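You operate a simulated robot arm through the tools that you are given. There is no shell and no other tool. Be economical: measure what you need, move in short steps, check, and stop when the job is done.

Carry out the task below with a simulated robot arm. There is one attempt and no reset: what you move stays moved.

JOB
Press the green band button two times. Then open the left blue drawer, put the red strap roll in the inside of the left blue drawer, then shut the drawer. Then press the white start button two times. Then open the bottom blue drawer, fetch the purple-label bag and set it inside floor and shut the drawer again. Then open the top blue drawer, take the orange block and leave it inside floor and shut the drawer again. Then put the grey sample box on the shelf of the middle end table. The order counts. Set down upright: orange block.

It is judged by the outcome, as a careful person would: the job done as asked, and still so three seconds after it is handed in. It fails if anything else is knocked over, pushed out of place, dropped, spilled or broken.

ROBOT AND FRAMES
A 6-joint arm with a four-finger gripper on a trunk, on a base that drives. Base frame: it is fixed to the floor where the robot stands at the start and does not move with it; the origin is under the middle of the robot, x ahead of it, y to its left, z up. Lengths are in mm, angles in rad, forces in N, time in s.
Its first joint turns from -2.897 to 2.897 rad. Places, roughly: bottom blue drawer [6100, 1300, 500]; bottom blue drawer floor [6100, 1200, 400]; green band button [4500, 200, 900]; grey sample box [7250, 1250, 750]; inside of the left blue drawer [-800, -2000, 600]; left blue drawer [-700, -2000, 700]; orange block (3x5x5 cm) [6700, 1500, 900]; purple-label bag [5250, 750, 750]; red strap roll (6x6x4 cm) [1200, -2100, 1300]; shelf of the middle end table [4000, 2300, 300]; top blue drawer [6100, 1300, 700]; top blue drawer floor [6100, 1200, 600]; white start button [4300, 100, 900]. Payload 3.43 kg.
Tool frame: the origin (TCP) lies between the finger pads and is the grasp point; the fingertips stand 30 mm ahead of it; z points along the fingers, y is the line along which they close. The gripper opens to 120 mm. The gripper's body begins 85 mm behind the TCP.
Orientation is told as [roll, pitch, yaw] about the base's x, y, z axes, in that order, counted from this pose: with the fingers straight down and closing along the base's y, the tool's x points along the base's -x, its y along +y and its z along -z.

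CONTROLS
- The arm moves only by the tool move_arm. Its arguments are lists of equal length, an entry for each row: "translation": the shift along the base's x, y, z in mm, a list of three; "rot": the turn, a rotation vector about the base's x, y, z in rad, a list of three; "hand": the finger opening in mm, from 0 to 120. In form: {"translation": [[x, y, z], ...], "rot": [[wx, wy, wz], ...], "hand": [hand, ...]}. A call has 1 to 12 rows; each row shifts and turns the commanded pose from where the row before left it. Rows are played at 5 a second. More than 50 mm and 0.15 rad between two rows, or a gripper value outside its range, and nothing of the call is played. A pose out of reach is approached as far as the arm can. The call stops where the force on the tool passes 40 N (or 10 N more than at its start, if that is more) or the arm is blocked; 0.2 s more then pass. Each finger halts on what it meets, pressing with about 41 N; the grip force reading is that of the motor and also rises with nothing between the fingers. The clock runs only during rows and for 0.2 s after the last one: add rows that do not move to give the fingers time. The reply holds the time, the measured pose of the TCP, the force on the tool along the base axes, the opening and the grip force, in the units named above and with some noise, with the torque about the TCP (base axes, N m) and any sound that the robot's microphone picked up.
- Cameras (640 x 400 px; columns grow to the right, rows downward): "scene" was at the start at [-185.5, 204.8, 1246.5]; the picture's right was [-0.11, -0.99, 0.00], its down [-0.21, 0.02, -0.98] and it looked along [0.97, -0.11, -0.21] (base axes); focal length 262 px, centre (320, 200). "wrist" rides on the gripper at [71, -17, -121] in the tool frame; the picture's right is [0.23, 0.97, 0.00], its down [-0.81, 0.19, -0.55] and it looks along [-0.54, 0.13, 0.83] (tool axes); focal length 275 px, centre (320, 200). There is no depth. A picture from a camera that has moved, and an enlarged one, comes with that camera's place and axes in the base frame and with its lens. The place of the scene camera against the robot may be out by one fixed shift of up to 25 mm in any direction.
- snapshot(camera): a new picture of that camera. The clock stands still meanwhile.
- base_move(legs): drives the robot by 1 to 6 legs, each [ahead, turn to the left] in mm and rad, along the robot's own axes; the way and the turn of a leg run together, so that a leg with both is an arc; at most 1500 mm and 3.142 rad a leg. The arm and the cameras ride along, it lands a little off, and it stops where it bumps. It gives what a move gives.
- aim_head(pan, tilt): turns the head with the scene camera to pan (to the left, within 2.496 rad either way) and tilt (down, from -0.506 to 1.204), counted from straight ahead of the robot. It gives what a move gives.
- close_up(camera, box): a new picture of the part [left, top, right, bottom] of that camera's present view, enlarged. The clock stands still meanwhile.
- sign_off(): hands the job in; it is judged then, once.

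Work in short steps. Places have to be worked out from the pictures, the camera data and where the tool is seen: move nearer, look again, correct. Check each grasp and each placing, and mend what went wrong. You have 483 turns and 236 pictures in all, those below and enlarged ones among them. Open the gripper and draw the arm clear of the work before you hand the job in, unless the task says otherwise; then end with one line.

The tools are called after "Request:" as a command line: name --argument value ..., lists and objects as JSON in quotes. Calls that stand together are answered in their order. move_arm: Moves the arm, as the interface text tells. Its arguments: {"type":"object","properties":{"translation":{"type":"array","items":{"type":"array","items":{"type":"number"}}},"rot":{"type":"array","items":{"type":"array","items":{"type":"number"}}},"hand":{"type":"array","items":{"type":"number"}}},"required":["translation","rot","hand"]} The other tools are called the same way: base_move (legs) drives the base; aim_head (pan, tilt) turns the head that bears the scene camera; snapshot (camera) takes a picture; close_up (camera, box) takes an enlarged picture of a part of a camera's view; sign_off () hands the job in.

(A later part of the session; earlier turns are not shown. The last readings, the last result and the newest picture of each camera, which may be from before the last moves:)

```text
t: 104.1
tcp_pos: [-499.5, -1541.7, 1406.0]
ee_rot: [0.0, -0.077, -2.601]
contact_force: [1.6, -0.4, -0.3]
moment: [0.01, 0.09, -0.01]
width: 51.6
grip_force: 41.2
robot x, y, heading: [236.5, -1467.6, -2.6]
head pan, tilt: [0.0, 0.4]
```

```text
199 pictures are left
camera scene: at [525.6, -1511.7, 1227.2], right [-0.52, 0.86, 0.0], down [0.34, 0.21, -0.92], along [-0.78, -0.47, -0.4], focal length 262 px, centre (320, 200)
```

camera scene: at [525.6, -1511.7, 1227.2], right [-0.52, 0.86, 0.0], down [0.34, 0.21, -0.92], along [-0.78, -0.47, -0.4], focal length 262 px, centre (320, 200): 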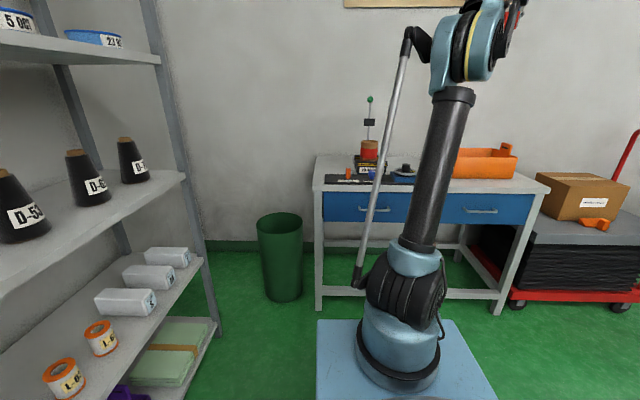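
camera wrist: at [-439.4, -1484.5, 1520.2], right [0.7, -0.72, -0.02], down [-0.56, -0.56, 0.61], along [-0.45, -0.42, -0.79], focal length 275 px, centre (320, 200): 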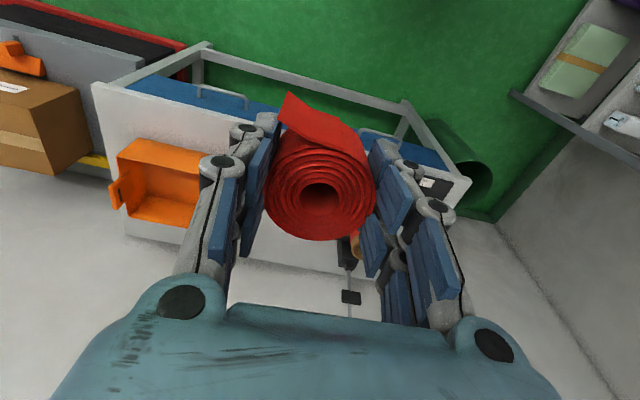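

My pitch fix had the wrong sign; I correct it. A free desk patch lies between the mat and the orange crate near (-826,-1676), desk top about 800; I move above it.

Request:
move_arm --translation '[[-30, -12, -20], [-37, -15, -25], [-37, -15, -25], [-37, -15, -25], [-37, -15, -25], [-37, -15, -25], [-37, -15, -25], [-37, -15, -25], [-37, -16, -25]]' --rot '[[0.04, -0.066, 0], [0, 0, 0], [0, 0, 0], [0, 0, 0], [0, 0, 0], [0, 0, 0], [0, 0, 0], [0, 0, 0], [0, 0, 0]]' --hand '[42, 42, 42, 42, 42, 42, 42, 42, 42]'

Request:
snapshot --camera "wrist"

Request:
snapshot --camera "scene"

```text
t: 106.1
tcp_pos: [-796.5, -1670.7, 1172.9]
ee_rot: [-0.002, 0.003, -2.601]
contact_force: [2.7, 1.0, 2.8]
moment: [-0.05, 0.25, 0.03]
width: 51.4
grip_force: 40.9
out of reach, approached as far as the arm can: row 7, 8, 9
robot x, y, heading: [237.2, -1467.0, -2.603]
head pan, tilt: [0.0, 0.4]
```

```text
198 pictures are left
camera wrist: at [-744.1, -1617.3, 1294.2], right [0.7, -0.72, 0.0], down [-0.6, -0.58, 0.55], along [-0.4, -0.38, -0.83], focal length 275 px, centre (320, 200)
```

wrist: 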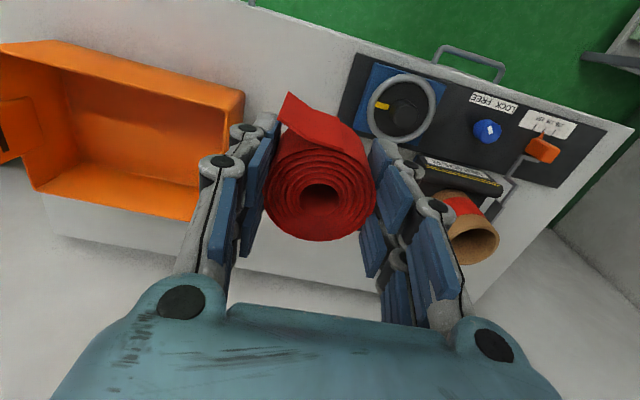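

```text
197 pictures are left
camera scene: at [525.6, -1511.7, 1227.2], right [-0.52, 0.86, 0.0], down [0.34, 0.21, -0.92], along [-0.79, -0.47, -0.4], focal length 262 px, centre (320, 200)
```

scene: 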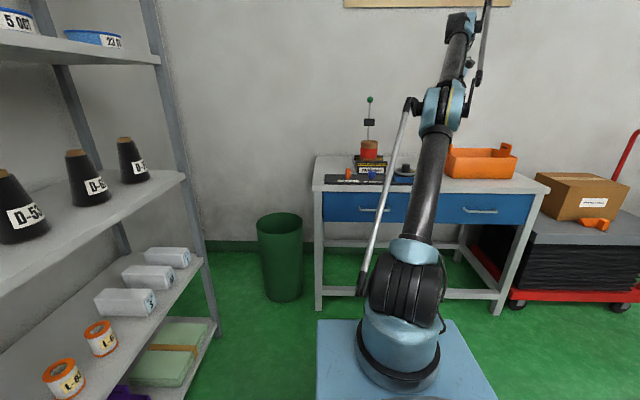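

The reach limit is near, so I pull the hand back about 110 mm and drive 130 mm closer before lowering.

Request:
move_arm --translation '[[40, 20, 0], [40, 20, 0], [30, 30, 0]]' --rot '[[0, 0, 0], [0, 0, 0], [0, 0, 0]]' --hand '[42, 42, 42]'

Request:
base_move --legs '[[130, 0]]'

Request:
snapshot --camera "wrist"

```text
t: 106.9
tcp_pos: [-686.6, -1599.4, 1172.4]
ee_rot: [-0.001, 0.004, -2.602]
contact_force: [-0.7, -0.1, -2.2]
moment: [0.06, -0.09, 0.02]
width: 51.5
grip_force: 41.2
robot x, y, heading: [238.7, -1467.1, -2.603]
head pan, tilt: [0.0, 0.4]
```

```text
t: 108.2
tcp_pos: [-797.5, -1666.4, 1172.7]
ee_rot: [-0.002, 0.001, -2.599]
contact_force: [-0.1, 0.0, 0.4]
moment: [0.04, 0.01, 0.0]
width: 51.4
grip_force: 40.8
robot x, y, heading: [128.5, -1534.2, -2.599]
head pan, tilt: [0.0, 0.4]
```

```text
196 pictures are left
camera wrist: at [-743.9, -1613.7, 1293.2], right [0.7, -0.72, 0.0], down [-0.6, -0.58, 0.55], along [-0.4, -0.38, -0.83], focal length 275 px, centre (320, 200)
```

wrist: 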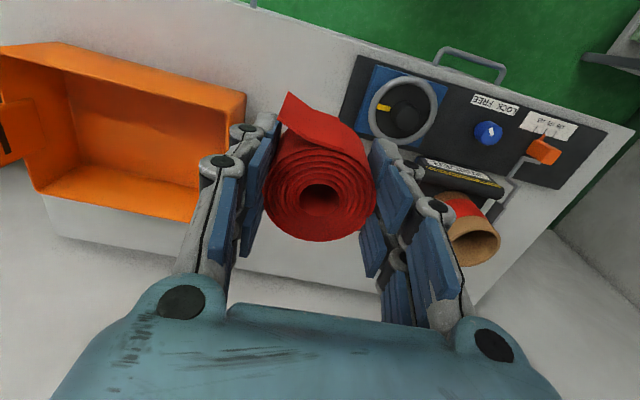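

I shift slightly right and descend toward the desk, slowing near z≈865.

Request:
move_arm --translation '[[-19, 12, -20], [0, 0, -50], [0, 0, -50], [0, 0, -50], [0, 0, -50], [0, 0, -50], [0, 0, -25]]' --rot '[[0, 0, 0], [0, 0, 0], [0, 0, 0], [0, 0, 0], [0, 0, 0], [0, 0, 0], [0, 0, 0]]' --hand '[42, 42, 42, 42, 42, 42, 42]'

Request:
snapshot --camera "wrist"

Request:
close_up --camera "scene" --box '[300, 100, 560, 260]'

```text
t: 109.8
tcp_pos: [-799.8, -1646.6, 888.9]
ee_rot: [-0.002, -0.011, -2.602]
contact_force: [0.5, 0.4, 0.0]
moment: [-0.03, 0.02, 0.0]
width: 51.6
grip_force: 40.8
robot x, y, heading: [128.3, -1533.0, -2.599]
head pan, tilt: [0.0, 0.4]
```

```text
195 pictures are left
camera wrist: at [-746.3, -1592.4, 1008.3], right [0.7, -0.72, 0.0], down [-0.59, -0.58, 0.56], along [-0.4, -0.39, -0.83], focal length 275 px, centre (320, 200)
```

wrist: 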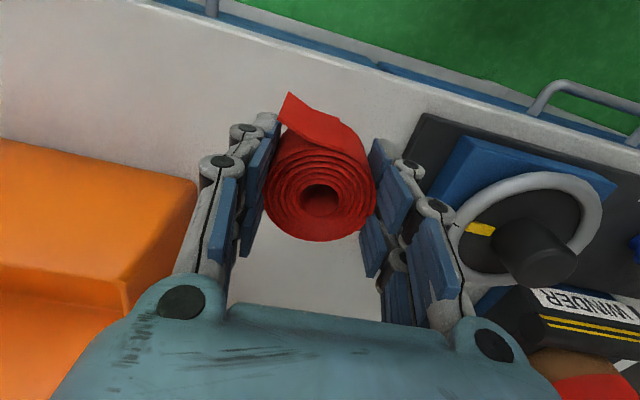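

```text
2.46 times, centred on (430, 180) of scene
camera zoom: at [415.1, -1577.6, 1227.4], right [-0.52, 0.86, 0.0], down [0.34, 0.21, -0.92], along [-0.78, -0.47, -0.4], focal length 644 px, centre (49, 249)
```

zoom: 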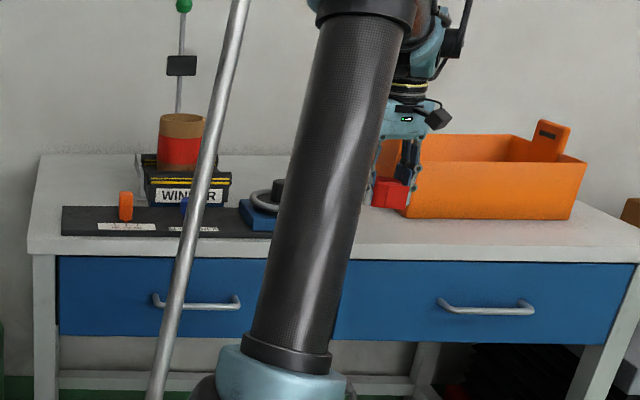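

Good clearance on both sides. I lower until the roll touches the desk.

Request:
move_arm --translation '[[0, 0, -15], [0, 0, -10], [0, 0, -6], [0, 0, -5], [0, 0, -4]]' --rot '[[0, 0, 0], [0, 0, 0], [0, 0, 0], [0, 0, 0], [0, 0, 0]]' --hand '[42, 42, 42, 42, 42]'

Request:
close_up --camera "scene" --box '[400, 120, 520, 220]'

```text
t: 111.0
tcp_pos: [-802.9, -1647.1, 847.8]
ee_rot: [-0.001, -0.011, -2.599]
contact_force: [-0.7, 0.5, -0.9]
moment: [0.01, 0.0, 0.01]
width: 51.2
grip_force: 40.6
robot x, y, heading: [126.2, -1535.9, -2.598]
head pan, tilt: [0.0, 0.4]
```

```text
4.00 times, centred on (460, 170) of scene
camera zoom: at [415.0, -1577.6, 1227.4], right [-0.52, 0.86, 0.0], down [0.34, 0.21, -0.92], along [-0.78, -0.47, -0.4], focal length 1047 px, centre (-240, 320)
```

zoom: 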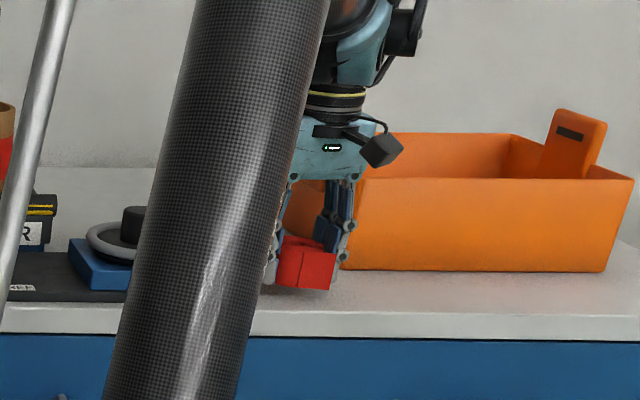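

Nearly down. I continue in 3 mm steps until contact shows.

Request:
move_arm --translation '[[0, 0, -4], [0, 0, -3], [0, 0, -3]]' --rot '[[0, 0, 0], [0, 0, 0], [0, 0, 0]]' --hand '[42, 42, 42]'

```text
t: 111.8
tcp_pos: [-802.3, -1647.3, 837.6]
ee_rot: [-0.001, -0.013, -2.6]
contact_force: [-1.0, 0.0, -0.4]
moment: [-0.02, 0.01, -0.02]
width: 51.5
grip_force: 40.9
robot x, y, heading: [131.6, -1532.7, -2.601]
head pan, tilt: [0.0, 0.4]
```

Request:
move_arm --translation '[[0, 0, -3], [0, 0, -3], [0, 0, -2]]' --rot '[[0, 0, 0], [0, 0, 0], [0, 0, 0]]' --hand '[42, 42, 42]'

Request:
close_up --camera "scene" --box '[400, 120, 520, 220]'

```text
t: 112.6
tcp_pos: [-803.2, -1646.0, 832.0]
ee_rot: [-0.001, -0.013, -2.601]
contact_force: [-8.2, -0.5, 35.4]
moment: [-0.52, 0.74, -0.06]
width: 51.5
grip_force: 40.9
robot x, y, heading: [126.6, -1530.1, -2.597]
head pan, tilt: [0.0, 0.4]
```

```text
4.00 times, centred on (460, 170) of scene
camera zoom: at [416.2, -1577.4, 1227.1], right [-0.52, 0.86, 0.0], down [0.34, 0.21, -0.92], along [-0.78, -0.47, -0.4], focal length 1047 px, centre (-240, 320)
```

zoom: 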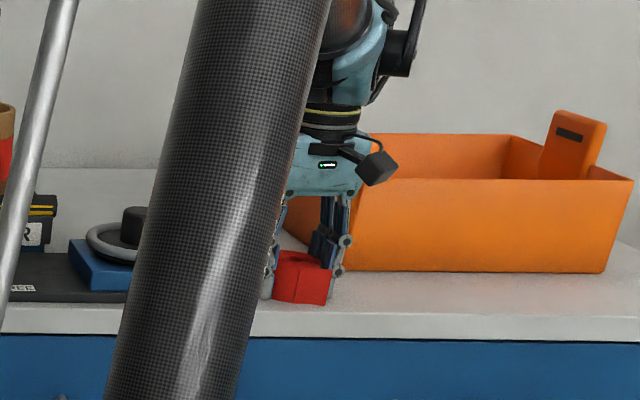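

Contact at z≈832: the roll is on the desk (top ≈ 801). I ease up, open, and rise straight.

Request:
move_arm --translation '[[0, 0, 3], [0, 0, 0], [0, 0, 0], [0, 0, 30], [0, 0, 50], [0, 0, 50], [0, 0, 50]]' --rot '[[0, 0, 0], [0, 0, 0], [0, 0, 0], [0, 0, 0], [0, 0, 0], [0, 0, 0], [0, 0, 0]]' --hand '[60, 90, 90, 90, 90, 90, 90]'

Request:
snapshot --camera "wrist"

```text
t: 114.2
tcp_pos: [-802.2, -1644.7, 1012.6]
ee_rot: [-0.002, -0.011, -2.6]
contact_force: [-0.5, 1.1, -0.1]
moment: [0.04, -0.04, 0.01]
width: 90.2
grip_force: 0.0
robot x, y, heading: [125.0, -1533.0, -2.599]
head pan, tilt: [0.0, 0.4]
```

```text
191 pictures are left
camera wrist: at [-748.9, -1591.6, 1132.8], right [0.7, -0.72, 0.0], down [-0.59, -0.58, 0.56], along [-0.4, -0.39, -0.83], focal length 275 px, centre (320, 200)
```

wrist: 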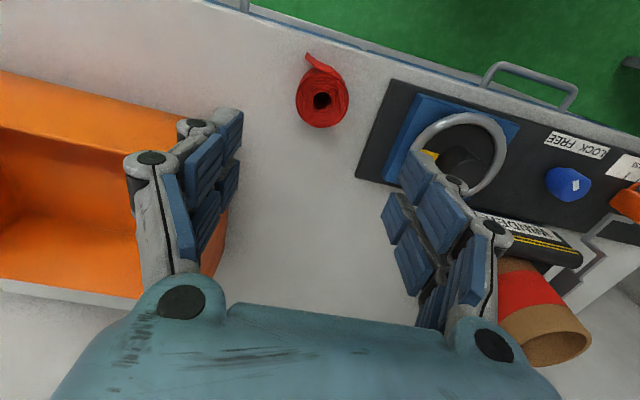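

The roll stands safely on the desk. I judge the handle bar at about (-588,-1862,696); I back up 200 mm to get room and then turn the tool horizontal.

Request:
base_move --legs '[[-200, 0]]'

Request:
move_arm --translation '[[20, -35, -10], [20, -35, -10], [20, -35, -10], [20, -35, -10], [10, -20, -10], [0, 0, 0]]' --rot '[[-0.075, 0.125, 0], [-0.075, 0.125, 0], [-0.075, 0.125, 0], [-0.075, 0.125, 0], [-0.075, 0.125, 0], [-0.075, 0.125, 0]]' --hand '[60, 60, 60, 60, 60, 60]'

```text
t: 115.8
tcp_pos: [-629.0, -1541.5, 1013.2]
ee_rot: [-0.003, -0.013, -2.6]
contact_force: [0.4, -1.2, -0.5]
moment: [0.01, 0.04, -0.02]
width: 89.9
grip_force: 0.1
robot x, y, heading: [301.2, -1426.4, -2.595]
head pan, tilt: [0.0, 0.4]
```

```text
t: 117.2
tcp_pos: [-528.1, -1695.0, 973.1]
ee_rot: [-0.003, -0.899, -2.599]
contact_force: [-0.3, -0.2, 0.5]
moment: [0.01, -0.03, -0.02]
width: 59.9
grip_force: 0.0
robot x, y, heading: [298.6, -1430.0, -2.602]
head pan, tilt: [0.0, 0.4]
```

Pitch is going the right way. I finish turning to horizontal while lowering in front of the drawer.

Request:
move_arm --translation '[[15, 0, -40], [15, -10, -45], [0, -20, -45], [0, -20, -45], [0, -20, -45]]' --rot '[[-0.07, 0.115, 0], [-0.07, 0.115, 0], [-0.07, 0.115, 0], [-0.07, 0.115, 0], [-0.065, 0.108, 0]]' --hand '[60, 60, 60, 60, 60]'

Request:
snapshot --camera "wrist"

Request:
snapshot --camera "scene"

```text
t: 118.4
tcp_pos: [-534.2, -1773.7, 831.0]
ee_rot: [0.098, -1.561, -2.698]
contact_force: [0.1, 1.3, 0.6]
moment: [0.04, -0.05, -0.02]
width: 59.6
grip_force: 0.1
out of reach, approached as far as the arm can: row 4, 5
robot x, y, heading: [297.8, -1427.9, -2.602]
head pan, tilt: [0.0, 0.4]
```

```text
190 pictures are left
camera wrist: at [-438.8, -1695.2, 760.7], right [0.5, -0.83, -0.23], down [0.57, 0.12, 0.82], along [-0.65, -0.54, 0.53], focal length 275 px, centre (320, 200)
```

wrist: 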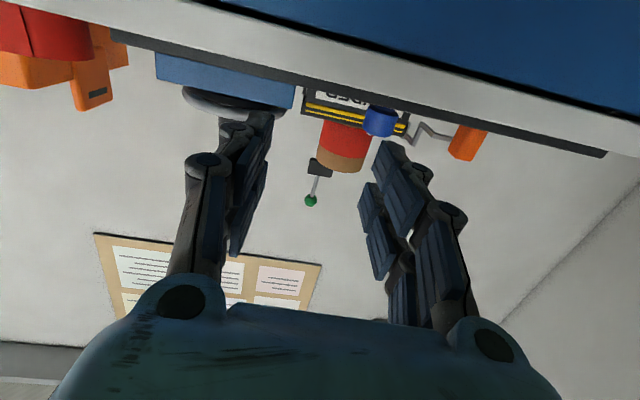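

```text
189 pictures are left
camera scene: at [588.9, -1472.9, 1227.3], right [-0.52, 0.86, 0.0], down [0.34, 0.21, -0.92], along [-0.78, -0.47, -0.4], focal length 262 px, centre (320, 200)
```

scene: 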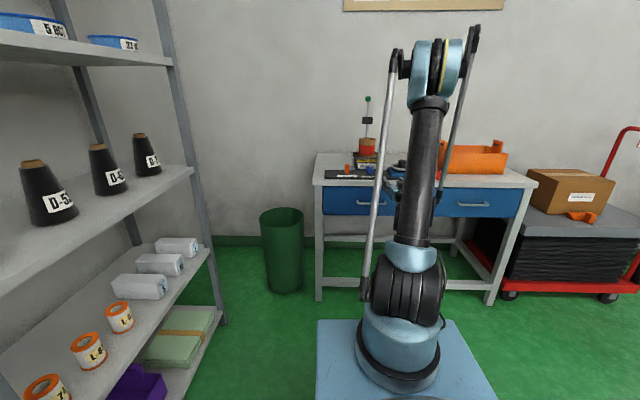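

Horizontal at z<830 is out of reach here. Instead I will hook the bar from above with closed fingers pointing straight down (the body is thin, 26 mm, in the pull direction), so I turn the tool back down and look at the gap.

Request:
move_arm --translation '[[0, 0, 30], [0, 0, 30], [0, 0, 30], [0, 0, 20], [0, 0, 0], [0, 0, 0], [0, 0, 0], [0, 0, 0], [0, 0, 0], [0, 0, 0], [0, 0, 0]]' --rot '[[0.073, -0.122, 0], [0.073, -0.122, 0], [0.073, -0.122, 0], [0.073, -0.122, 0], [0.073, -0.122, 0], [0.073, -0.122, 0], [0.073, -0.122, 0], [0.073, -0.122, 0], [0.073, -0.122, 0], [0.073, -0.122, 0], [0.073, -0.122, 0]]' --hand '[30, 0, 0, 0, 0, 0, 0, 0, 0, 0, 0]'

Request:
snapshot --camera "wrist"

```text
t: 120.8
tcp_pos: [-534.2, -1772.1, 942.6]
ee_rot: [0.0, 0.002, -2.604]
contact_force: [0.4, 0.5, 0.2]
moment: [-0.03, 0.04, 0.0]
width: 0.1
grip_force: 33.5
robot x, y, heading: [297.9, -1426.0, -2.6]
head pan, tilt: [0.0, 0.4]
```

```text
188 pictures are left
camera wrist: at [-481.6, -1719.7, 1063.7], right [0.7, -0.72, 0.0], down [-0.6, -0.58, 0.55], along [-0.39, -0.38, -0.83], focal length 275 px, centre (320, 200)
```

wrist: 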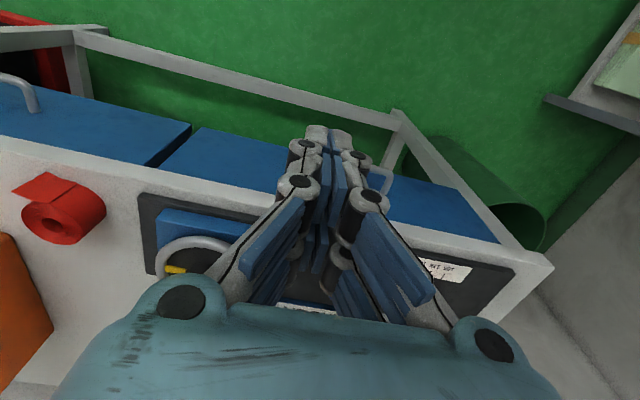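

The fingers hide the bar. I move 90 mm to the robot's right to see the handle clearly.

Request:
move_arm --translation '[[-23, 39, 0], [-23, 39, 0]]' --rot '[[0, 0, 0], [0, 0, 0]]' --hand '[0, 0]'

Request:
snapshot --camera "wrist"

```text
t: 121.4
tcp_pos: [-579.3, -1693.0, 942.5]
ee_rot: [0.001, 0.001, -2.604]
contact_force: [-0.2, 0.7, 0.3]
moment: [0.02, -0.01, -0.01]
width: 0.0
grip_force: 33.4
robot x, y, heading: [301.8, -1427.7, -2.599]
head pan, tilt: [0.0, 0.4]
```

```text
187 pictures are left
camera wrist: at [-527.8, -1641.2, 1063.5], right [0.7, -0.72, 0.0], down [-0.6, -0.58, 0.55], along [-0.4, -0.39, -0.83], focal length 275 px, centre (320, 200)
```

wrist: 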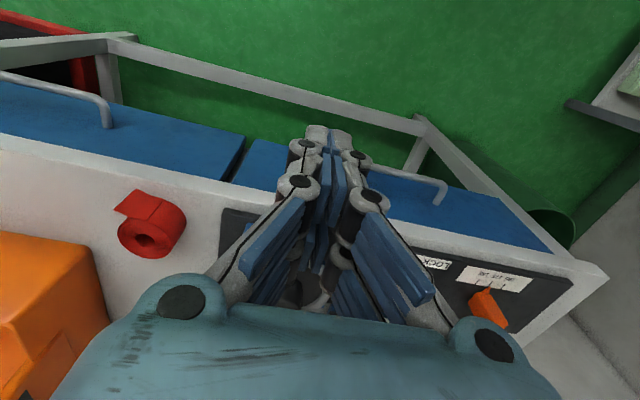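

Triangulation gives the bar's left end at (-547,-1934,688), half-length about 80 and standoff about 42 mm; so bar centre ≈ (-588,-1865,690). I go above the gap behind the bar at (-607,-1876) and lower part way.

Request:
move_arm --translation '[[-7, -45, 0], [-7, -46, 0], [-7, -46, 0], [-7, -46, 0], [0, 0, -50], [0, 0, -50], [0, 0, -50], [0, 0, -22]]' --rot '[[0, 0, 0], [0, 0, 0], [0, 0, 0], [0, 0, 0], [0, 0, 0], [0, 0, 0], [0, 0, 0], [0, 0, 0]]' --hand '[0, 0, 0, 0, 0, 0, 0, 0]'

Request:
snapshot --camera "wrist"

Request:
close_up --camera "scene" --box '[320, 120, 460, 240]'

```text
t: 122.9
tcp_pos: [-600.8, -1875.1, 847.1]
ee_rot: [-0.001, -0.017, -2.604]
contact_force: [-1.5, -0.8, -2.0]
moment: [0.08, -0.12, 0.01]
width: 0.1
grip_force: 33.7
robot x, y, heading: [295.5, -1432.1, -2.597]
head pan, tilt: [0.0, 0.4]
stopped in row 7: the force on the tool passed its limit at 357 N (the readings are from after the stop); the commanded pose is now the measured one
```

```text
186 pictures are left
camera wrist: at [-547.0, -1821.2, 966.1], right [0.7, -0.72, 0.0], down [-0.59, -0.58, 0.57], along [-0.41, -0.39, -0.82], focal length 275 px, centre (320, 200)
```

wrist: 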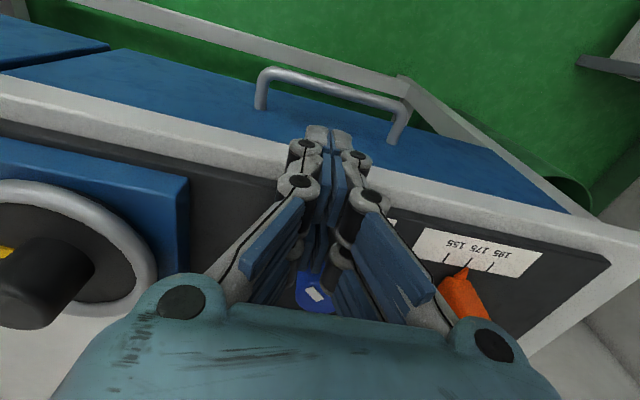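

```text
3.33 times, centred on (390, 180) of scene
camera zoom: at [587.5, -1473.5, 1227.6], right [-0.52, 0.86, 0.0], down [0.34, 0.21, -0.92], along [-0.78, -0.47, -0.4], focal length 873 px, centre (87, 267)
```

zoom: 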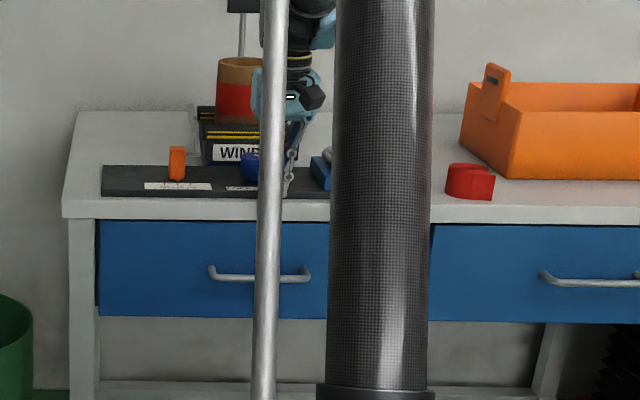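

The fingers hit the desk lip, which overhangs the gap (bar about 20 mm outside the lip, about 36 mm off the face), so a vertical hook won't fit. Nothing on the desk seems displaced. I'll raise, back off, and grip the bar horizontally from further away where the wrist can reach.

Request:
move_arm --translation '[[0, 0, 40], [0, 0, 45], [40, 24, 0], [40, 24, 0], [40, 24, 0]]' --rot '[[0, 0, 0], [0, 0, 0], [0, 0, 0], [0, 0, 0], [0, 0, 0]]' --hand '[0, 0, 0, 0, 0]'

Request:
base_move --legs '[[-130, 0]]'

Request:
move_arm --translation '[[0, 0, 0], [0, 0, 0], [0, 0, 0], [0, 0, 0], [0, 0, 0], [0, 0, 0], [0, 0, 0], [0, 0, 0], [0, 0, 0], [0, 0, 0], [0, 0, 0]]' --rot '[[-0.073, 0.122, 0], [-0.073, 0.122, 0], [-0.073, 0.122, 0], [-0.073, 0.122, 0], [-0.073, 0.122, 0], [-0.073, 0.122, 0], [-0.073, 0.122, 0], [-0.073, 0.122, 0], [-0.073, 0.122, 0], [-0.073, 0.122, 0], [-0.073, 0.122, 0]]' --hand '[0, 0, 20, 40, 50, 50, 50, 50, 50, 50, 50]'

```text
t: 124.1
tcp_pos: [-483.6, -1804.7, 932.2]
ee_rot: [0.0, -0.016, -2.604]
contact_force: [-0.5, -0.3, -1.1]
moment: [0.02, -0.07, 0.0]
width: 0.0
grip_force: 33.5
robot x, y, heading: [299.6, -1428.3, -2.6]
head pan, tilt: [0.0, 0.4]
```

```text
t: 125.4
tcp_pos: [-371.7, -1736.5, 931.6]
ee_rot: [0.001, -0.015, -2.603]
contact_force: [0.1, -0.4, -0.1]
moment: [-0.02, -0.01, -0.02]
width: 0.0
grip_force: 32.9
robot x, y, heading: [410.6, -1360.0, -2.595]
head pan, tilt: [0.0, 0.4]
```

```text
t: 127.8
tcp_pos: [-361.5, -1730.3, 942.5]
ee_rot: [-3.047, -1.549, 0.445]
contact_force: [0.9, 0.7, -0.5]
moment: [-0.01, -0.05, 0.01]
width: 49.9
grip_force: 0.1
robot x, y, heading: [406.4, -1359.0, -2.592]
head pan, tilt: [0.0, 0.4]
```

The tool is horizontal now. I roll it 90° so the fingers close vertically, lowering at the same time.

Request:
move_arm --translation '[[0, 0, -20], [0, 0, -20], [0, 0, -20], [0, 0, -20], [0, 0, -20], [0, 0, -20], [0, 0, -20], [0, 0, -20], [0, 0, -20], [0, 0, -20], [0, 0, -20]]' --rot '[[-0.1224, -0.0735, 0], [-0.1224, -0.0735, 0], [-0.1224, -0.0735, 0], [-0.1224, -0.0735, 0], [-0.1224, -0.0735, 0], [-0.1224, -0.0735, 0], [-0.1224, -0.0735, 0], [-0.1224, -0.0735, 0], [-0.1224, -0.0735, 0], [-0.1224, -0.0735, 0], [-0.1224, -0.0735, 0]]' --hand '[50, 50, 50, 50, 50, 50, 50, 50, 50, 50, 50]'

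Request:
snapshot --camera "wrist"

Request:
snapshot --camera "scene"

```text
t: 130.2
tcp_pos: [-408.2, -1748.4, 834.4]
ee_rot: [1.565, 0.0, 2.089]
contact_force: [0.1, 0.6, -0.3]
moment: [0.02, 0.01, -0.02]
width: 50.0
grip_force: 0.0
out of reach, approached as far as the arm can: row 5, 6, 7, 8, 9, 10, 11
robot x, y, heading: [411.8, -1364.7, -2.599]
head pan, tilt: [0.0, 0.4]
```

```text
184 pictures are left
camera wrist: at [-267.8, -1749.0, 818.5], right [0.11, -0.2, 0.97], down [0.08, 0.98, 0.19], along [-0.99, 0.05, 0.12], focal length 275 px, centre (320, 200)
```

wrist: 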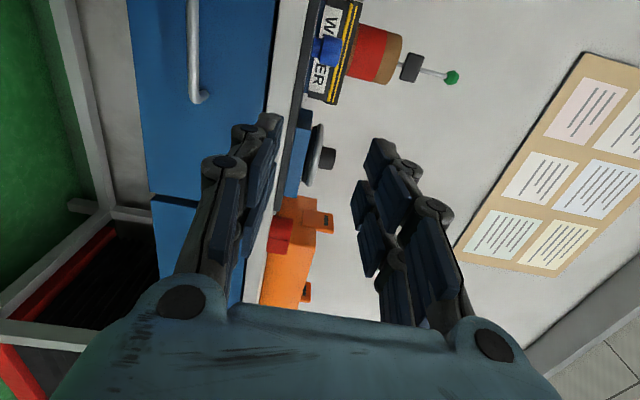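

```text
183 pictures are left
camera scene: at [699.7, -1406.0, 1227.4], right [-0.52, 0.86, 0.0], down [0.34, 0.21, -0.92], along [-0.78, -0.47, -0.4], focal length 262 px, centre (320, 200)
```

scene: 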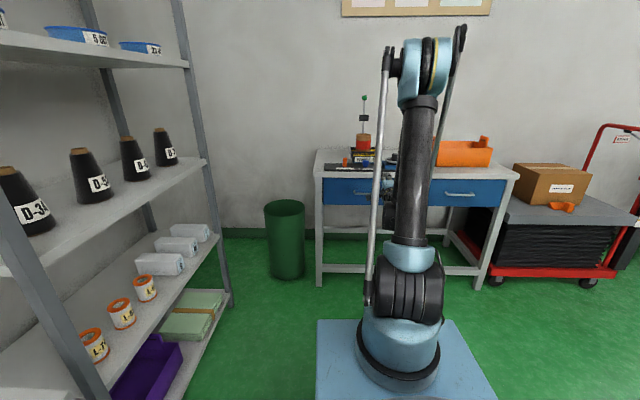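

Orientation is right, with fingers closing vertically, but z is held at 834 at this radius. I extend forward to see whether it gets lower with more reach.

Request:
move_arm --translation '[[-34, -20, 0], [-34, -20, 0], [-34, -20, 0], [-30, -18, 0]]' --rot '[[0, 0, 0], [0, 0, 0], [0, 0, 0], [0, 0, 0]]' --hand '[50, 50, 50, 50]'

```text
t: 131.2
tcp_pos: [-538.1, -1826.5, 837.6]
ee_rot: [1.567, 0.0, 2.089]
contact_force: [0.4, 0.0, 0.8]
moment: [0.01, -0.02, 0.0]
width: 50.0
grip_force: 0.0
robot x, y, heading: [413.3, -1362.0, -2.599]
head pan, tilt: [0.0, 0.4]
```

No reach complaint here, so I go down step by step.

Request:
move_arm --translation '[[0, 0, -40], [0, 0, -40]]' --rot '[[0, 0, 0], [0, 0, 0]]' --hand '[50, 50]'

Request:
snapshot --camera "wrist"

```text
t: 131.8
tcp_pos: [-537.9, -1825.8, 754.5]
ee_rot: [1.566, 0.001, 2.088]
contact_force: [0.4, 0.1, 1.2]
moment: [0.01, -0.02, -0.01]
width: 50.1
grip_force: 0.0
robot x, y, heading: [413.0, -1357.8, -2.595]
head pan, tilt: [0.0, 0.4]
```

```text
182 pictures are left
camera wrist: at [-398.1, -1827.3, 738.2], right [0.11, -0.2, 0.97], down [0.08, 0.98, 0.19], along [-0.99, 0.05, 0.12], focal length 275 px, centre (320, 200)
```

wrist: 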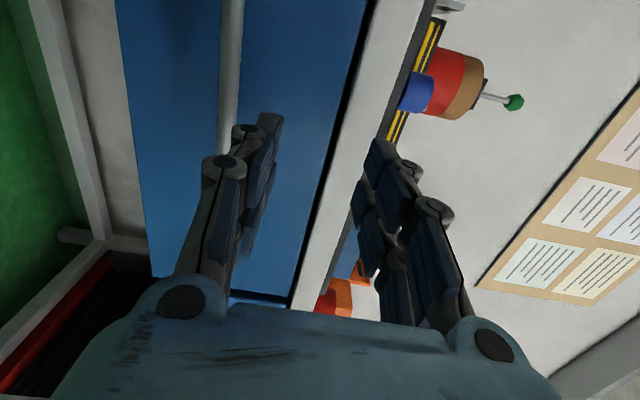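

The bar's height reads 691. I lower to it, then move forward 50 mm so the bar sits between the fingers.

Request:
move_arm --translation '[[3, -5, -32], [3, -5, -31], [-22, -13, 0], [-22, -13, 0]]' --rot '[[0, 0, 0], [0, 0, 0], [0, 0, 0], [0, 0, 0]]' --hand '[50, 50, 50, 50]'

Request:
snapshot --camera "wrist"

Request:
close_up --camera "scene" --box '[310, 130, 450, 230]'

```text
t: 132.8
tcp_pos: [-593.0, -1868.1, 704.6]
ee_rot: [1.566, -0.001, 2.088]
contact_force: [-0.2, 0.5, 0.1]
moment: [0.02, -0.04, 0.02]
width: 50.0
grip_force: 0.0
out of reach, approached as far as the arm can: row 2
robot x, y, heading: [410.5, -1361.0, -2.601]
head pan, tilt: [0.0, 0.4]
```

```text
181 pictures are left
camera wrist: at [-452.4, -1868.6, 687.4], right [0.11, -0.2, 0.97], down [0.08, 0.98, 0.19], along [-0.99, 0.05, 0.12], focal length 275 px, centre (320, 200)
```

wrist: 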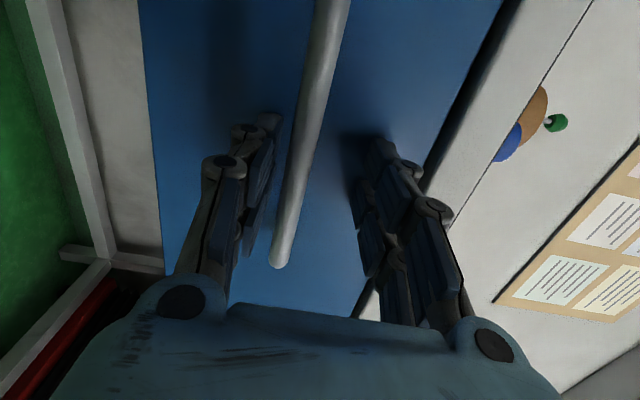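

```text
4.00 times, centred on (380, 180) of scene
camera zoom: at [699.7, -1406.0, 1227.4], right [-0.52, 0.86, 0.0], down [0.34, 0.21, -0.92], along [-0.78, -0.47, -0.4], focal length 1047 px, centre (80, 280)
```

zoom: 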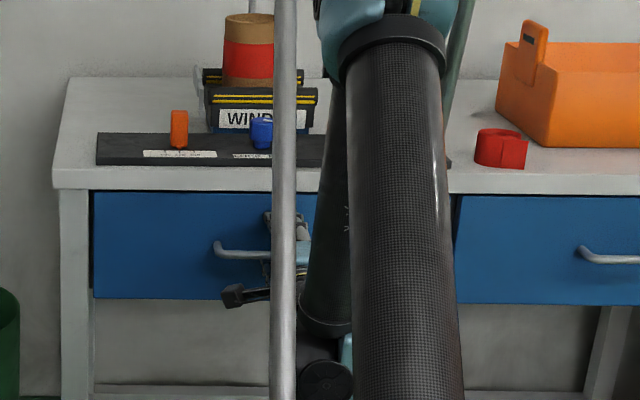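

The bar runs between the fingers. I close on it.

Request:
move_arm --translation '[[0, 0, 0], [0, 0, 0], [0, 0, 0], [0, 0, 0]]' --rot '[[0, 0, 0], [0, 0, 0], [0, 0, 0], [0, 0, 0]]' --hand '[30, 15, 0, 0]'

Request:
snapshot --camera "wrist"

```text
t: 133.6
tcp_pos: [-585.2, -1863.2, 711.4]
ee_rot: [1.572, 0.001, 2.089]
contact_force: [5.0, -7.5, -83.7]
moment: [-0.8, 1.27, -0.43]
width: 54.5
grip_force: 45.3
robot x, y, heading: [410.7, -1361.5, -2.598]
head pan, tilt: [0.0, 0.4]
stopped in row 3: the force on the tool passed its limit at 66 N (the readings are from after the stop); the commanded pose is now the measured one
```

```text
179 pictures are left
camera wrist: at [-445.4, -1864.5, 696.0], right [0.11, -0.2, 0.97], down [0.08, 0.98, 0.19], along [-0.99, 0.05, 0.13], focal length 275 px, centre (320, 200)
```

wrist: 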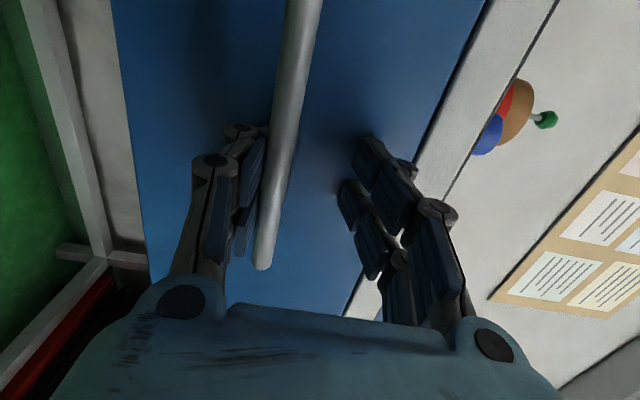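

The lower finger met the bar first because the tool is about 18 mm too high. I reopen and lower it to centre the bar.

Request:
move_arm --translation '[[0, 0, 0], [0, 0, 0]]' --rot '[[0, 0, 0], [0, 0, 0]]' --hand '[70, 70]'

Request:
move_arm --translation '[[0, 0, -10], [0, 0, -8]]' --rot '[[0, 0, 0], [0, 0, 0]]' --hand '[60, 60]'

Request:
snapshot --camera "wrist"

```text
t: 134.2
tcp_pos: [-585.2, -1862.4, 717.1]
ee_rot: [1.575, 0.0, 2.089]
contact_force: [0.4, 2.1, 0.8]
moment: [0.08, 0.01, -0.03]
width: 70.3
grip_force: 0.0
robot x, y, heading: [409.0, -1360.7, -2.594]
head pan, tilt: [0.0, 0.4]
```

```text
t: 134.8
tcp_pos: [-584.0, -1863.4, 698.3]
ee_rot: [1.573, 0.0, 2.09]
contact_force: [-0.2, 0.0, -0.5]
moment: [0.01, 0.02, -0.02]
width: 60.0
grip_force: 0.1
robot x, y, heading: [414.7, -1361.5, -2.591]
head pan, tilt: [0.0, 0.4]
```

```text
178 pictures are left
camera wrist: at [-444.8, -1863.3, 681.2], right [0.12, -0.2, 0.97], down [0.08, 0.98, 0.19], along [-0.99, 0.06, 0.13], focal length 275 px, centre (320, 200)
```

wrist: 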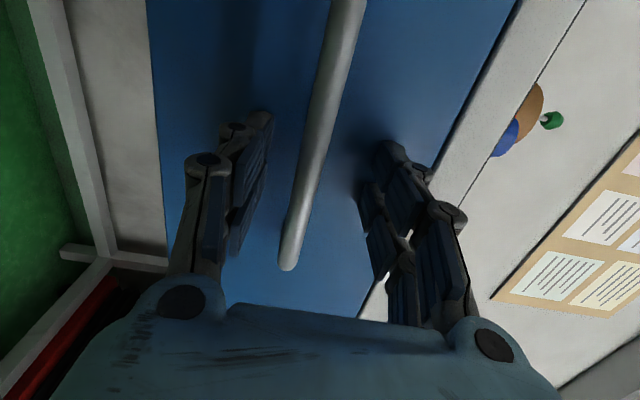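

The bar now looks centred (fingers at 258/385 px, bar at 316 px). I close again.

Request:
move_arm --translation '[[0, 0, -2], [0, 0, 0], [0, 0, 0], [0, 0, 0], [0, 0, 0]]' --rot '[[0, 0, 0], [0, 0, 0], [0, 0, 0], [0, 0, 0], [0, 0, 0]]' --hand '[45, 30, 20, 10, 5]'

Request:
snapshot --camera "wrist"

```text
t: 135.9
tcp_pos: [-583.6, -1862.6, 694.2]
ee_rot: [1.576, 0.001, 2.089]
contact_force: [-0.2, -1.4, -23.0]
moment: [-0.07, 0.06, -0.11]
width: 19.6
grip_force: 11.4
robot x, y, heading: [412.4, -1362.0, -2.597]
head pan, tilt: [0.0, 0.4]
```

```text
177 pictures are left
camera wrist: at [-445.2, -1863.9, 678.1], right [0.12, -0.2, 0.97], down [0.08, 0.98, 0.19], along [-0.99, 0.06, 0.13], focal length 275 px, centre (320, 200)
```

wrist: 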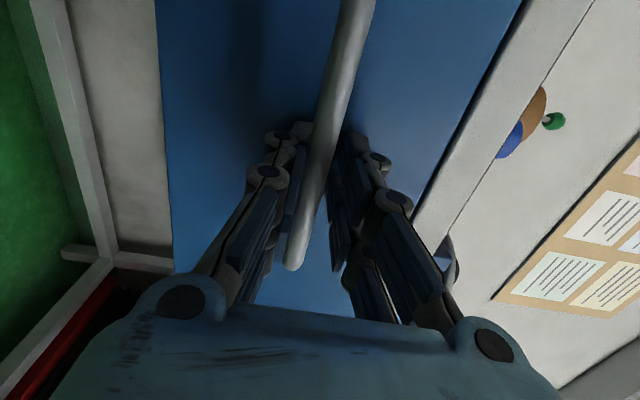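

The lower finger is carrying load (Fz −23 N), so I lower 3 mm and close fully.

Request:
move_arm --translation '[[0, 0, -2], [0, 0, -2], [0, 0, 0], [0, 0, 0]]' --rot '[[0, 0, 0], [0, 0, 0], [0, 0, 0], [0, 0, 0]]' --hand '[10, 5, 0, 0]'

```text
t: 137.1
tcp_pos: [-577.0, -1858.8, 702.1]
ee_rot: [1.582, 0.0, 2.089]
contact_force: [7.8, -11.6, -81.7]
moment: [-0.89, 1.19, -0.61]
width: 33.0
grip_force: 44.9
robot x, y, heading: [409.1, -1358.0, -2.599]
head pan, tilt: [0.0, 0.4]
stopped in row 4: the force on the tool passed its limit at 41 N (the readings are from after the stop); the commanded pose is now the measured one
```

The stop bumped the arm up again. I reopen, lower to about 688, and close in steps.

Request:
move_arm --translation '[[0, 0, 0], [0, 0, 0]]' --rot '[[0, 0, 0], [0, 0, 0]]' --hand '[50, 60]'

Request:
move_arm --translation '[[-3, -2, -10], [-4, -2, -9], [0, 0, 0]]' --rot '[[0, 0, 0], [0, 0, 0], [0, 0, 0]]' --hand '[50, 40, 30]'

Request:
snapshot --camera "wrist"

```text
t: 137.7
tcp_pos: [-576.4, -1857.5, 706.3]
ee_rot: [1.584, 0.0, 2.087]
contact_force: [-0.6, 0.5, 0.1]
moment: [0.01, -0.02, 0.0]
width: 60.3
grip_force: 0.5
robot x, y, heading: [412.7, -1358.9, -2.596]
head pan, tilt: [0.0, 0.4]
```

```text
t: 138.5
tcp_pos: [-584.7, -1861.0, 687.8]
ee_rot: [1.584, -0.001, 2.088]
contact_force: [0.1, -0.4, -0.5]
moment: [-0.04, 0.02, 0.0]
width: 30.1
grip_force: 0.0
robot x, y, heading: [411.6, -1360.7, -2.602]
head pan, tilt: [0.0, 0.4]
```

```text
176 pictures are left
camera wrist: at [-444.9, -1862.3, 668.9], right [0.12, -0.19, 0.97], down [0.08, 0.98, 0.18], along [-0.99, 0.06, 0.14], focal length 275 px, centre (320, 200)
```

wrist: 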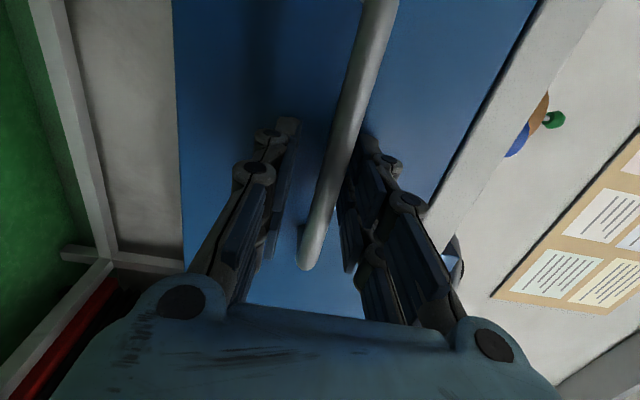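

The bar now sits slightly toward the upper finger, so the centre is near 691. I raise 3 mm and close slowly.

Request:
move_arm --translation '[[0, 0, 3], [0, 0, 0], [0, 0, 0], [0, 0, 0]]' --rot '[[0, 0, 0], [0, 0, 0], [0, 0, 0], [0, 0, 0]]' --hand '[25, 20, 16, 14]'

```text
t: 139.5
tcp_pos: [-583.6, -1860.3, 689.8]
ee_rot: [1.584, -0.001, 2.088]
contact_force: [-0.5, -1.1, 0.1]
moment: [0.0, 0.01, 0.01]
width: 14.3
grip_force: 0.1
robot x, y, heading: [408.6, -1361.3, -2.596]
head pan, tilt: [0.0, 0.4]
```

Centred now, with no side load at 14 mm. I close fully onto the bar.

Request:
move_arm --translation '[[0, 0, 0], [0, 0, 0], [0, 0, 0], [0, 0, 0]]' --rot '[[0, 0, 0], [0, 0, 0], [0, 0, 0], [0, 0, 0]]' --hand '[11, 8, 5, 0]'

Request:
snapshot --camera "wrist"

```text
t: 140.5
tcp_pos: [-583.3, -1860.7, 690.4]
ee_rot: [1.586, 0.0, 2.087]
contact_force: [-0.7, -1.2, 2.1]
moment: [0.17, 0.1, 0.15]
width: 10.1
grip_force: 42.6
robot x, y, heading: [413.4, -1359.6, -2.599]
head pan, tilt: [0.0, 0.4]
```

```text
175 pictures are left
camera wrist: at [-445.0, -1862.0, 671.8], right [0.13, -0.19, 0.97], down [0.08, 0.98, 0.18], along [-0.99, 0.06, 0.14], focal length 275 px, centre (320, 200)
```

wrist: 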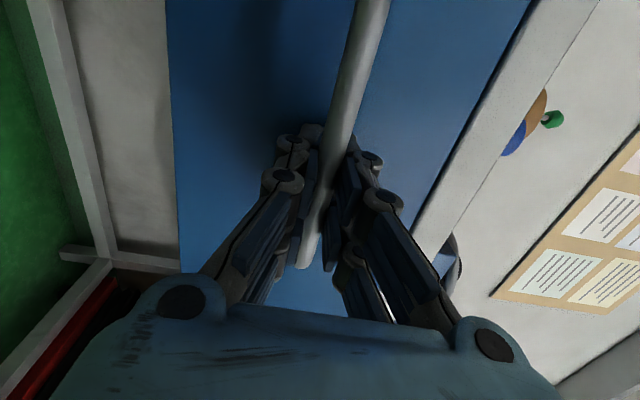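

The bar is gripped (10 mm, 43 N). I pull by reversing the base, a short test first.

Request:
base_move --legs '[[-60, 0]]'

Request:
snapshot --camera "scene"

```text
t: 141.5
tcp_pos: [-532.1, -1830.8, 689.8]
ee_rot: [1.586, -0.001, 2.092]
contact_force: [12.5, -23.2, 1.1]
moment: [-0.07, -0.01, -0.1]
width: 10.2
grip_force: 42.7
robot x, y, heading: [462.5, -1328.0, -2.601]
head pan, tilt: [0.0, 0.4]
```

```text
174 pictures are left
camera scene: at [751.5, -1375.4, 1227.3], right [-0.52, 0.86, 0.0], down [0.34, 0.21, -0.92], along [-0.78, -0.47, -0.4], focal length 262 px, centre (320, 200)
```

scene: 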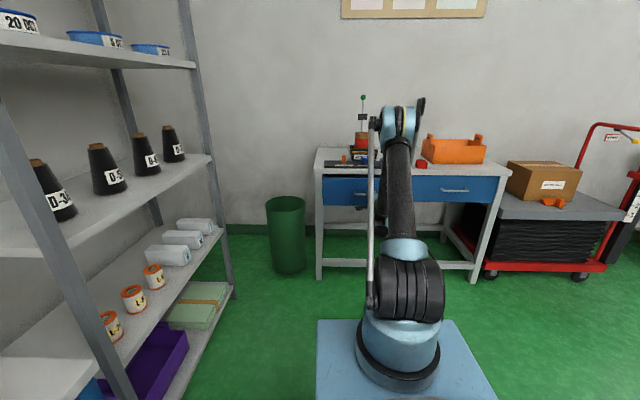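

The drawer is coming out, with some sideways load on the tool. I ease the arm about 4 mm left and look at the force.

Request:
move_arm --translation '[[2, -3, 0], [0, 0, 0]]' --rot '[[0, 0, 0], [0, 0, 0]]' --hand '[0, 0]'

Request:
close_up --camera "scene" --box '[310, 130, 450, 230]'

```text
t: 141.7
tcp_pos: [-520.5, -1824.4, 709.3]
ee_rot: [1.603, -0.002, 2.094]
contact_force: [10.0, -18.8, -88.3]
moment: [-0.95, -0.3, -0.36]
width: 46.4
grip_force: 43.8
robot x, y, heading: [462.8, -1330.7, -2.603]
head pan, tilt: [0.0, 0.4]
stopped in row 1: the force on the tool passed its limit at 130 N (the readings are from after the stop); the commanded pose is now the measured one
```

```text
4.00 times, centred on (380, 180) of scene
camera zoom: at [747.7, -1377.2, 1228.2], right [-0.52, 0.86, 0.0], down [0.35, 0.21, -0.91], along [-0.78, -0.47, -0.4], focal length 1047 px, centre (80, 280)
```

zoom: 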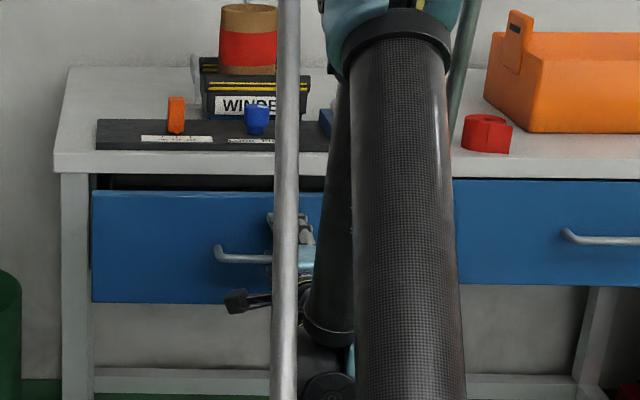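

The first arm command after a base move makes the arm jump up about 10 mm, which spoiled the grip. The drawer is out about 60 mm; I release, recentre, re-grip and then pull in one longer base move.

Request:
move_arm --translation '[[0, 0, 0], [0, 0, 0]]' --rot '[[0, 0, 0], [0, 0, 0]]' --hand '[60, 60]'

Request:
snapshot --camera "wrist"

```text
t: 142.3
tcp_pos: [-519.8, -1822.0, 713.6]
ee_rot: [1.607, 0.0, 2.092]
contact_force: [0.8, -0.3, 0.0]
moment: [0.03, -0.02, -0.05]
width: 59.7
grip_force: 0.0
robot x, y, heading: [470.3, -1328.6, -2.598]
head pan, tilt: [0.0, 0.4]
```

```text
172 pictures are left
camera wrist: at [-380.0, -1822.9, 692.6], right [0.14, -0.18, 0.97], down [0.08, 0.98, 0.17], along [-0.99, 0.05, 0.16], focal length 275 px, centre (320, 200)
```

wrist: 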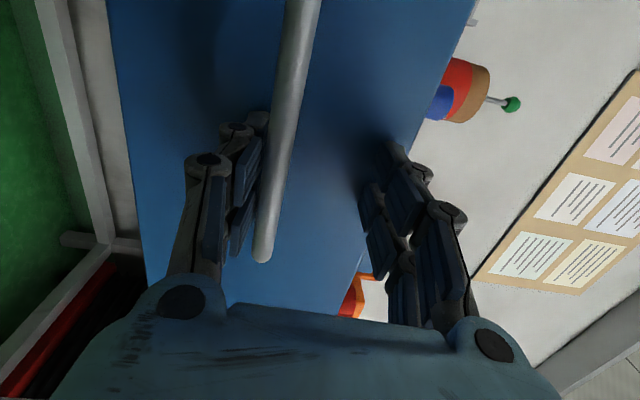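

I correct the tilt, lower about 23 mm to 690 and narrow the fingers.

Request:
move_arm --translation '[[-4, -3, -12], [-4, -3, -11], [0, 0, 0], [0, 0, 0], [0, 0, 0]]' --rot '[[0.0185, -0.031, 0], [0, 0, 0], [0, 0, 0], [0, 0, 0], [0, 0, 0]]' --hand '[50, 40, 30, 20, 16]'

Request:
snapshot --camera "wrist"

```text
t: 143.5
tcp_pos: [-526.9, -1829.9, 689.8]
ee_rot: [1.568, -0.002, 2.089]
contact_force: [0.5, -0.4, 0.1]
moment: [-0.02, 0.01, 0.04]
width: 15.8
grip_force: 0.1
robot x, y, heading: [460.2, -1328.8, -2.599]
head pan, tilt: [0.0, 0.4]
```

```text
171 pictures are left
camera wrist: at [-386.8, -1830.2, 673.6], right [0.11, -0.2, 0.97], down [0.08, 0.98, 0.2], along [-0.99, 0.05, 0.13], focal length 275 px, centre (320, 200)
```

wrist: 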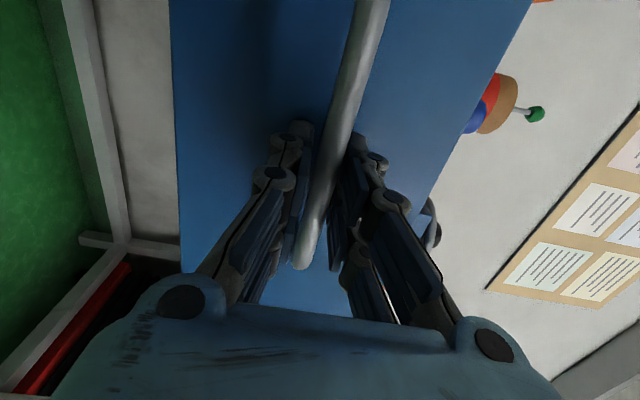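

Centred. I close, then reverse 210 mm in one go.

Request:
move_arm --translation '[[0, 0, 0], [0, 0, 0], [0, 0, 0], [0, 0, 0]]' --rot '[[0, 0, 0], [0, 0, 0], [0, 0, 0], [0, 0, 0]]' --hand '[12, 8, 4, 0]'

Request:
base_move --legs '[[-210, 0]]'

Request:
snapshot --camera "scene"

```text
t: 144.5
tcp_pos: [-526.6, -1829.7, 690.1]
ee_rot: [1.566, -0.002, 2.091]
contact_force: [-0.3, -0.3, -3.7]
moment: [-0.7, -0.38, -0.18]
width: 10.0
grip_force: 42.4
robot x, y, heading: [467.1, -1333.8, -2.599]
head pan, tilt: [0.0, 0.4]
```

```text
t: 146.2
tcp_pos: [-343.4, -1721.5, 690.5]
ee_rot: [1.567, -0.005, 2.094]
contact_force: [18.4, -30.4, -3.9]
moment: [-0.63, -0.33, 0.08]
width: 10.4
grip_force: 43.1
robot x, y, heading: [645.3, -1215.7, -2.6]
head pan, tilt: [0.0, 0.4]
```

```text
170 pictures are left
camera scene: at [933.9, -1264.9, 1227.3], right [-0.52, 0.86, 0.0], down [0.34, 0.21, -0.92], along [-0.78, -0.47, -0.4], focal length 262 px, centre (320, 200)
```

scene: 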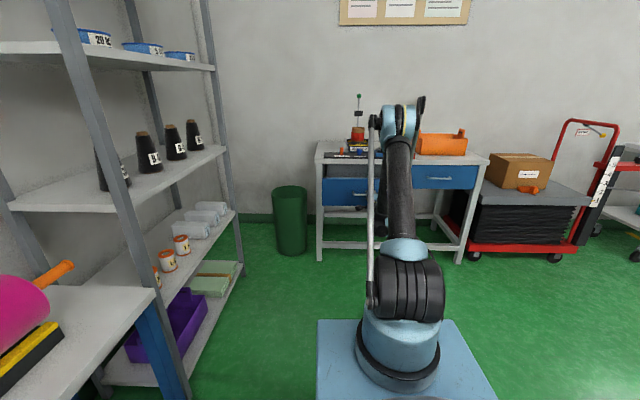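

The drawer has moved about 278 mm. I open the fingers and back the base away to clear the handle.

Request:
move_arm --translation '[[0, 0, 0], [0, 0, 0]]' --rot '[[0, 0, 0], [0, 0, 0]]' --hand '[70, 80]'

Request:
snapshot --camera "wrist"

```text
t: 146.8
tcp_pos: [-335.9, -1716.3, 703.7]
ee_rot: [1.577, -0.002, 2.096]
contact_force: [0.9, -0.4, -0.1]
moment: [-0.02, 0.01, -0.02]
width: 80.3
grip_force: 0.1
robot x, y, heading: [651.7, -1222.5, -2.598]
head pan, tilt: [0.0, 0.4]
```

```text
169 pictures are left
camera wrist: at [-196.3, -1716.4, 686.3], right [0.12, -0.2, 0.97], down [0.07, 0.98, 0.19], along [-0.99, 0.05, 0.13], focal length 275 px, centre (320, 200)
```

wrist: 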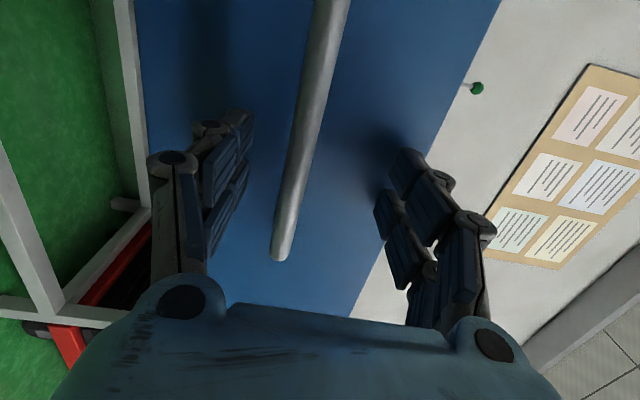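

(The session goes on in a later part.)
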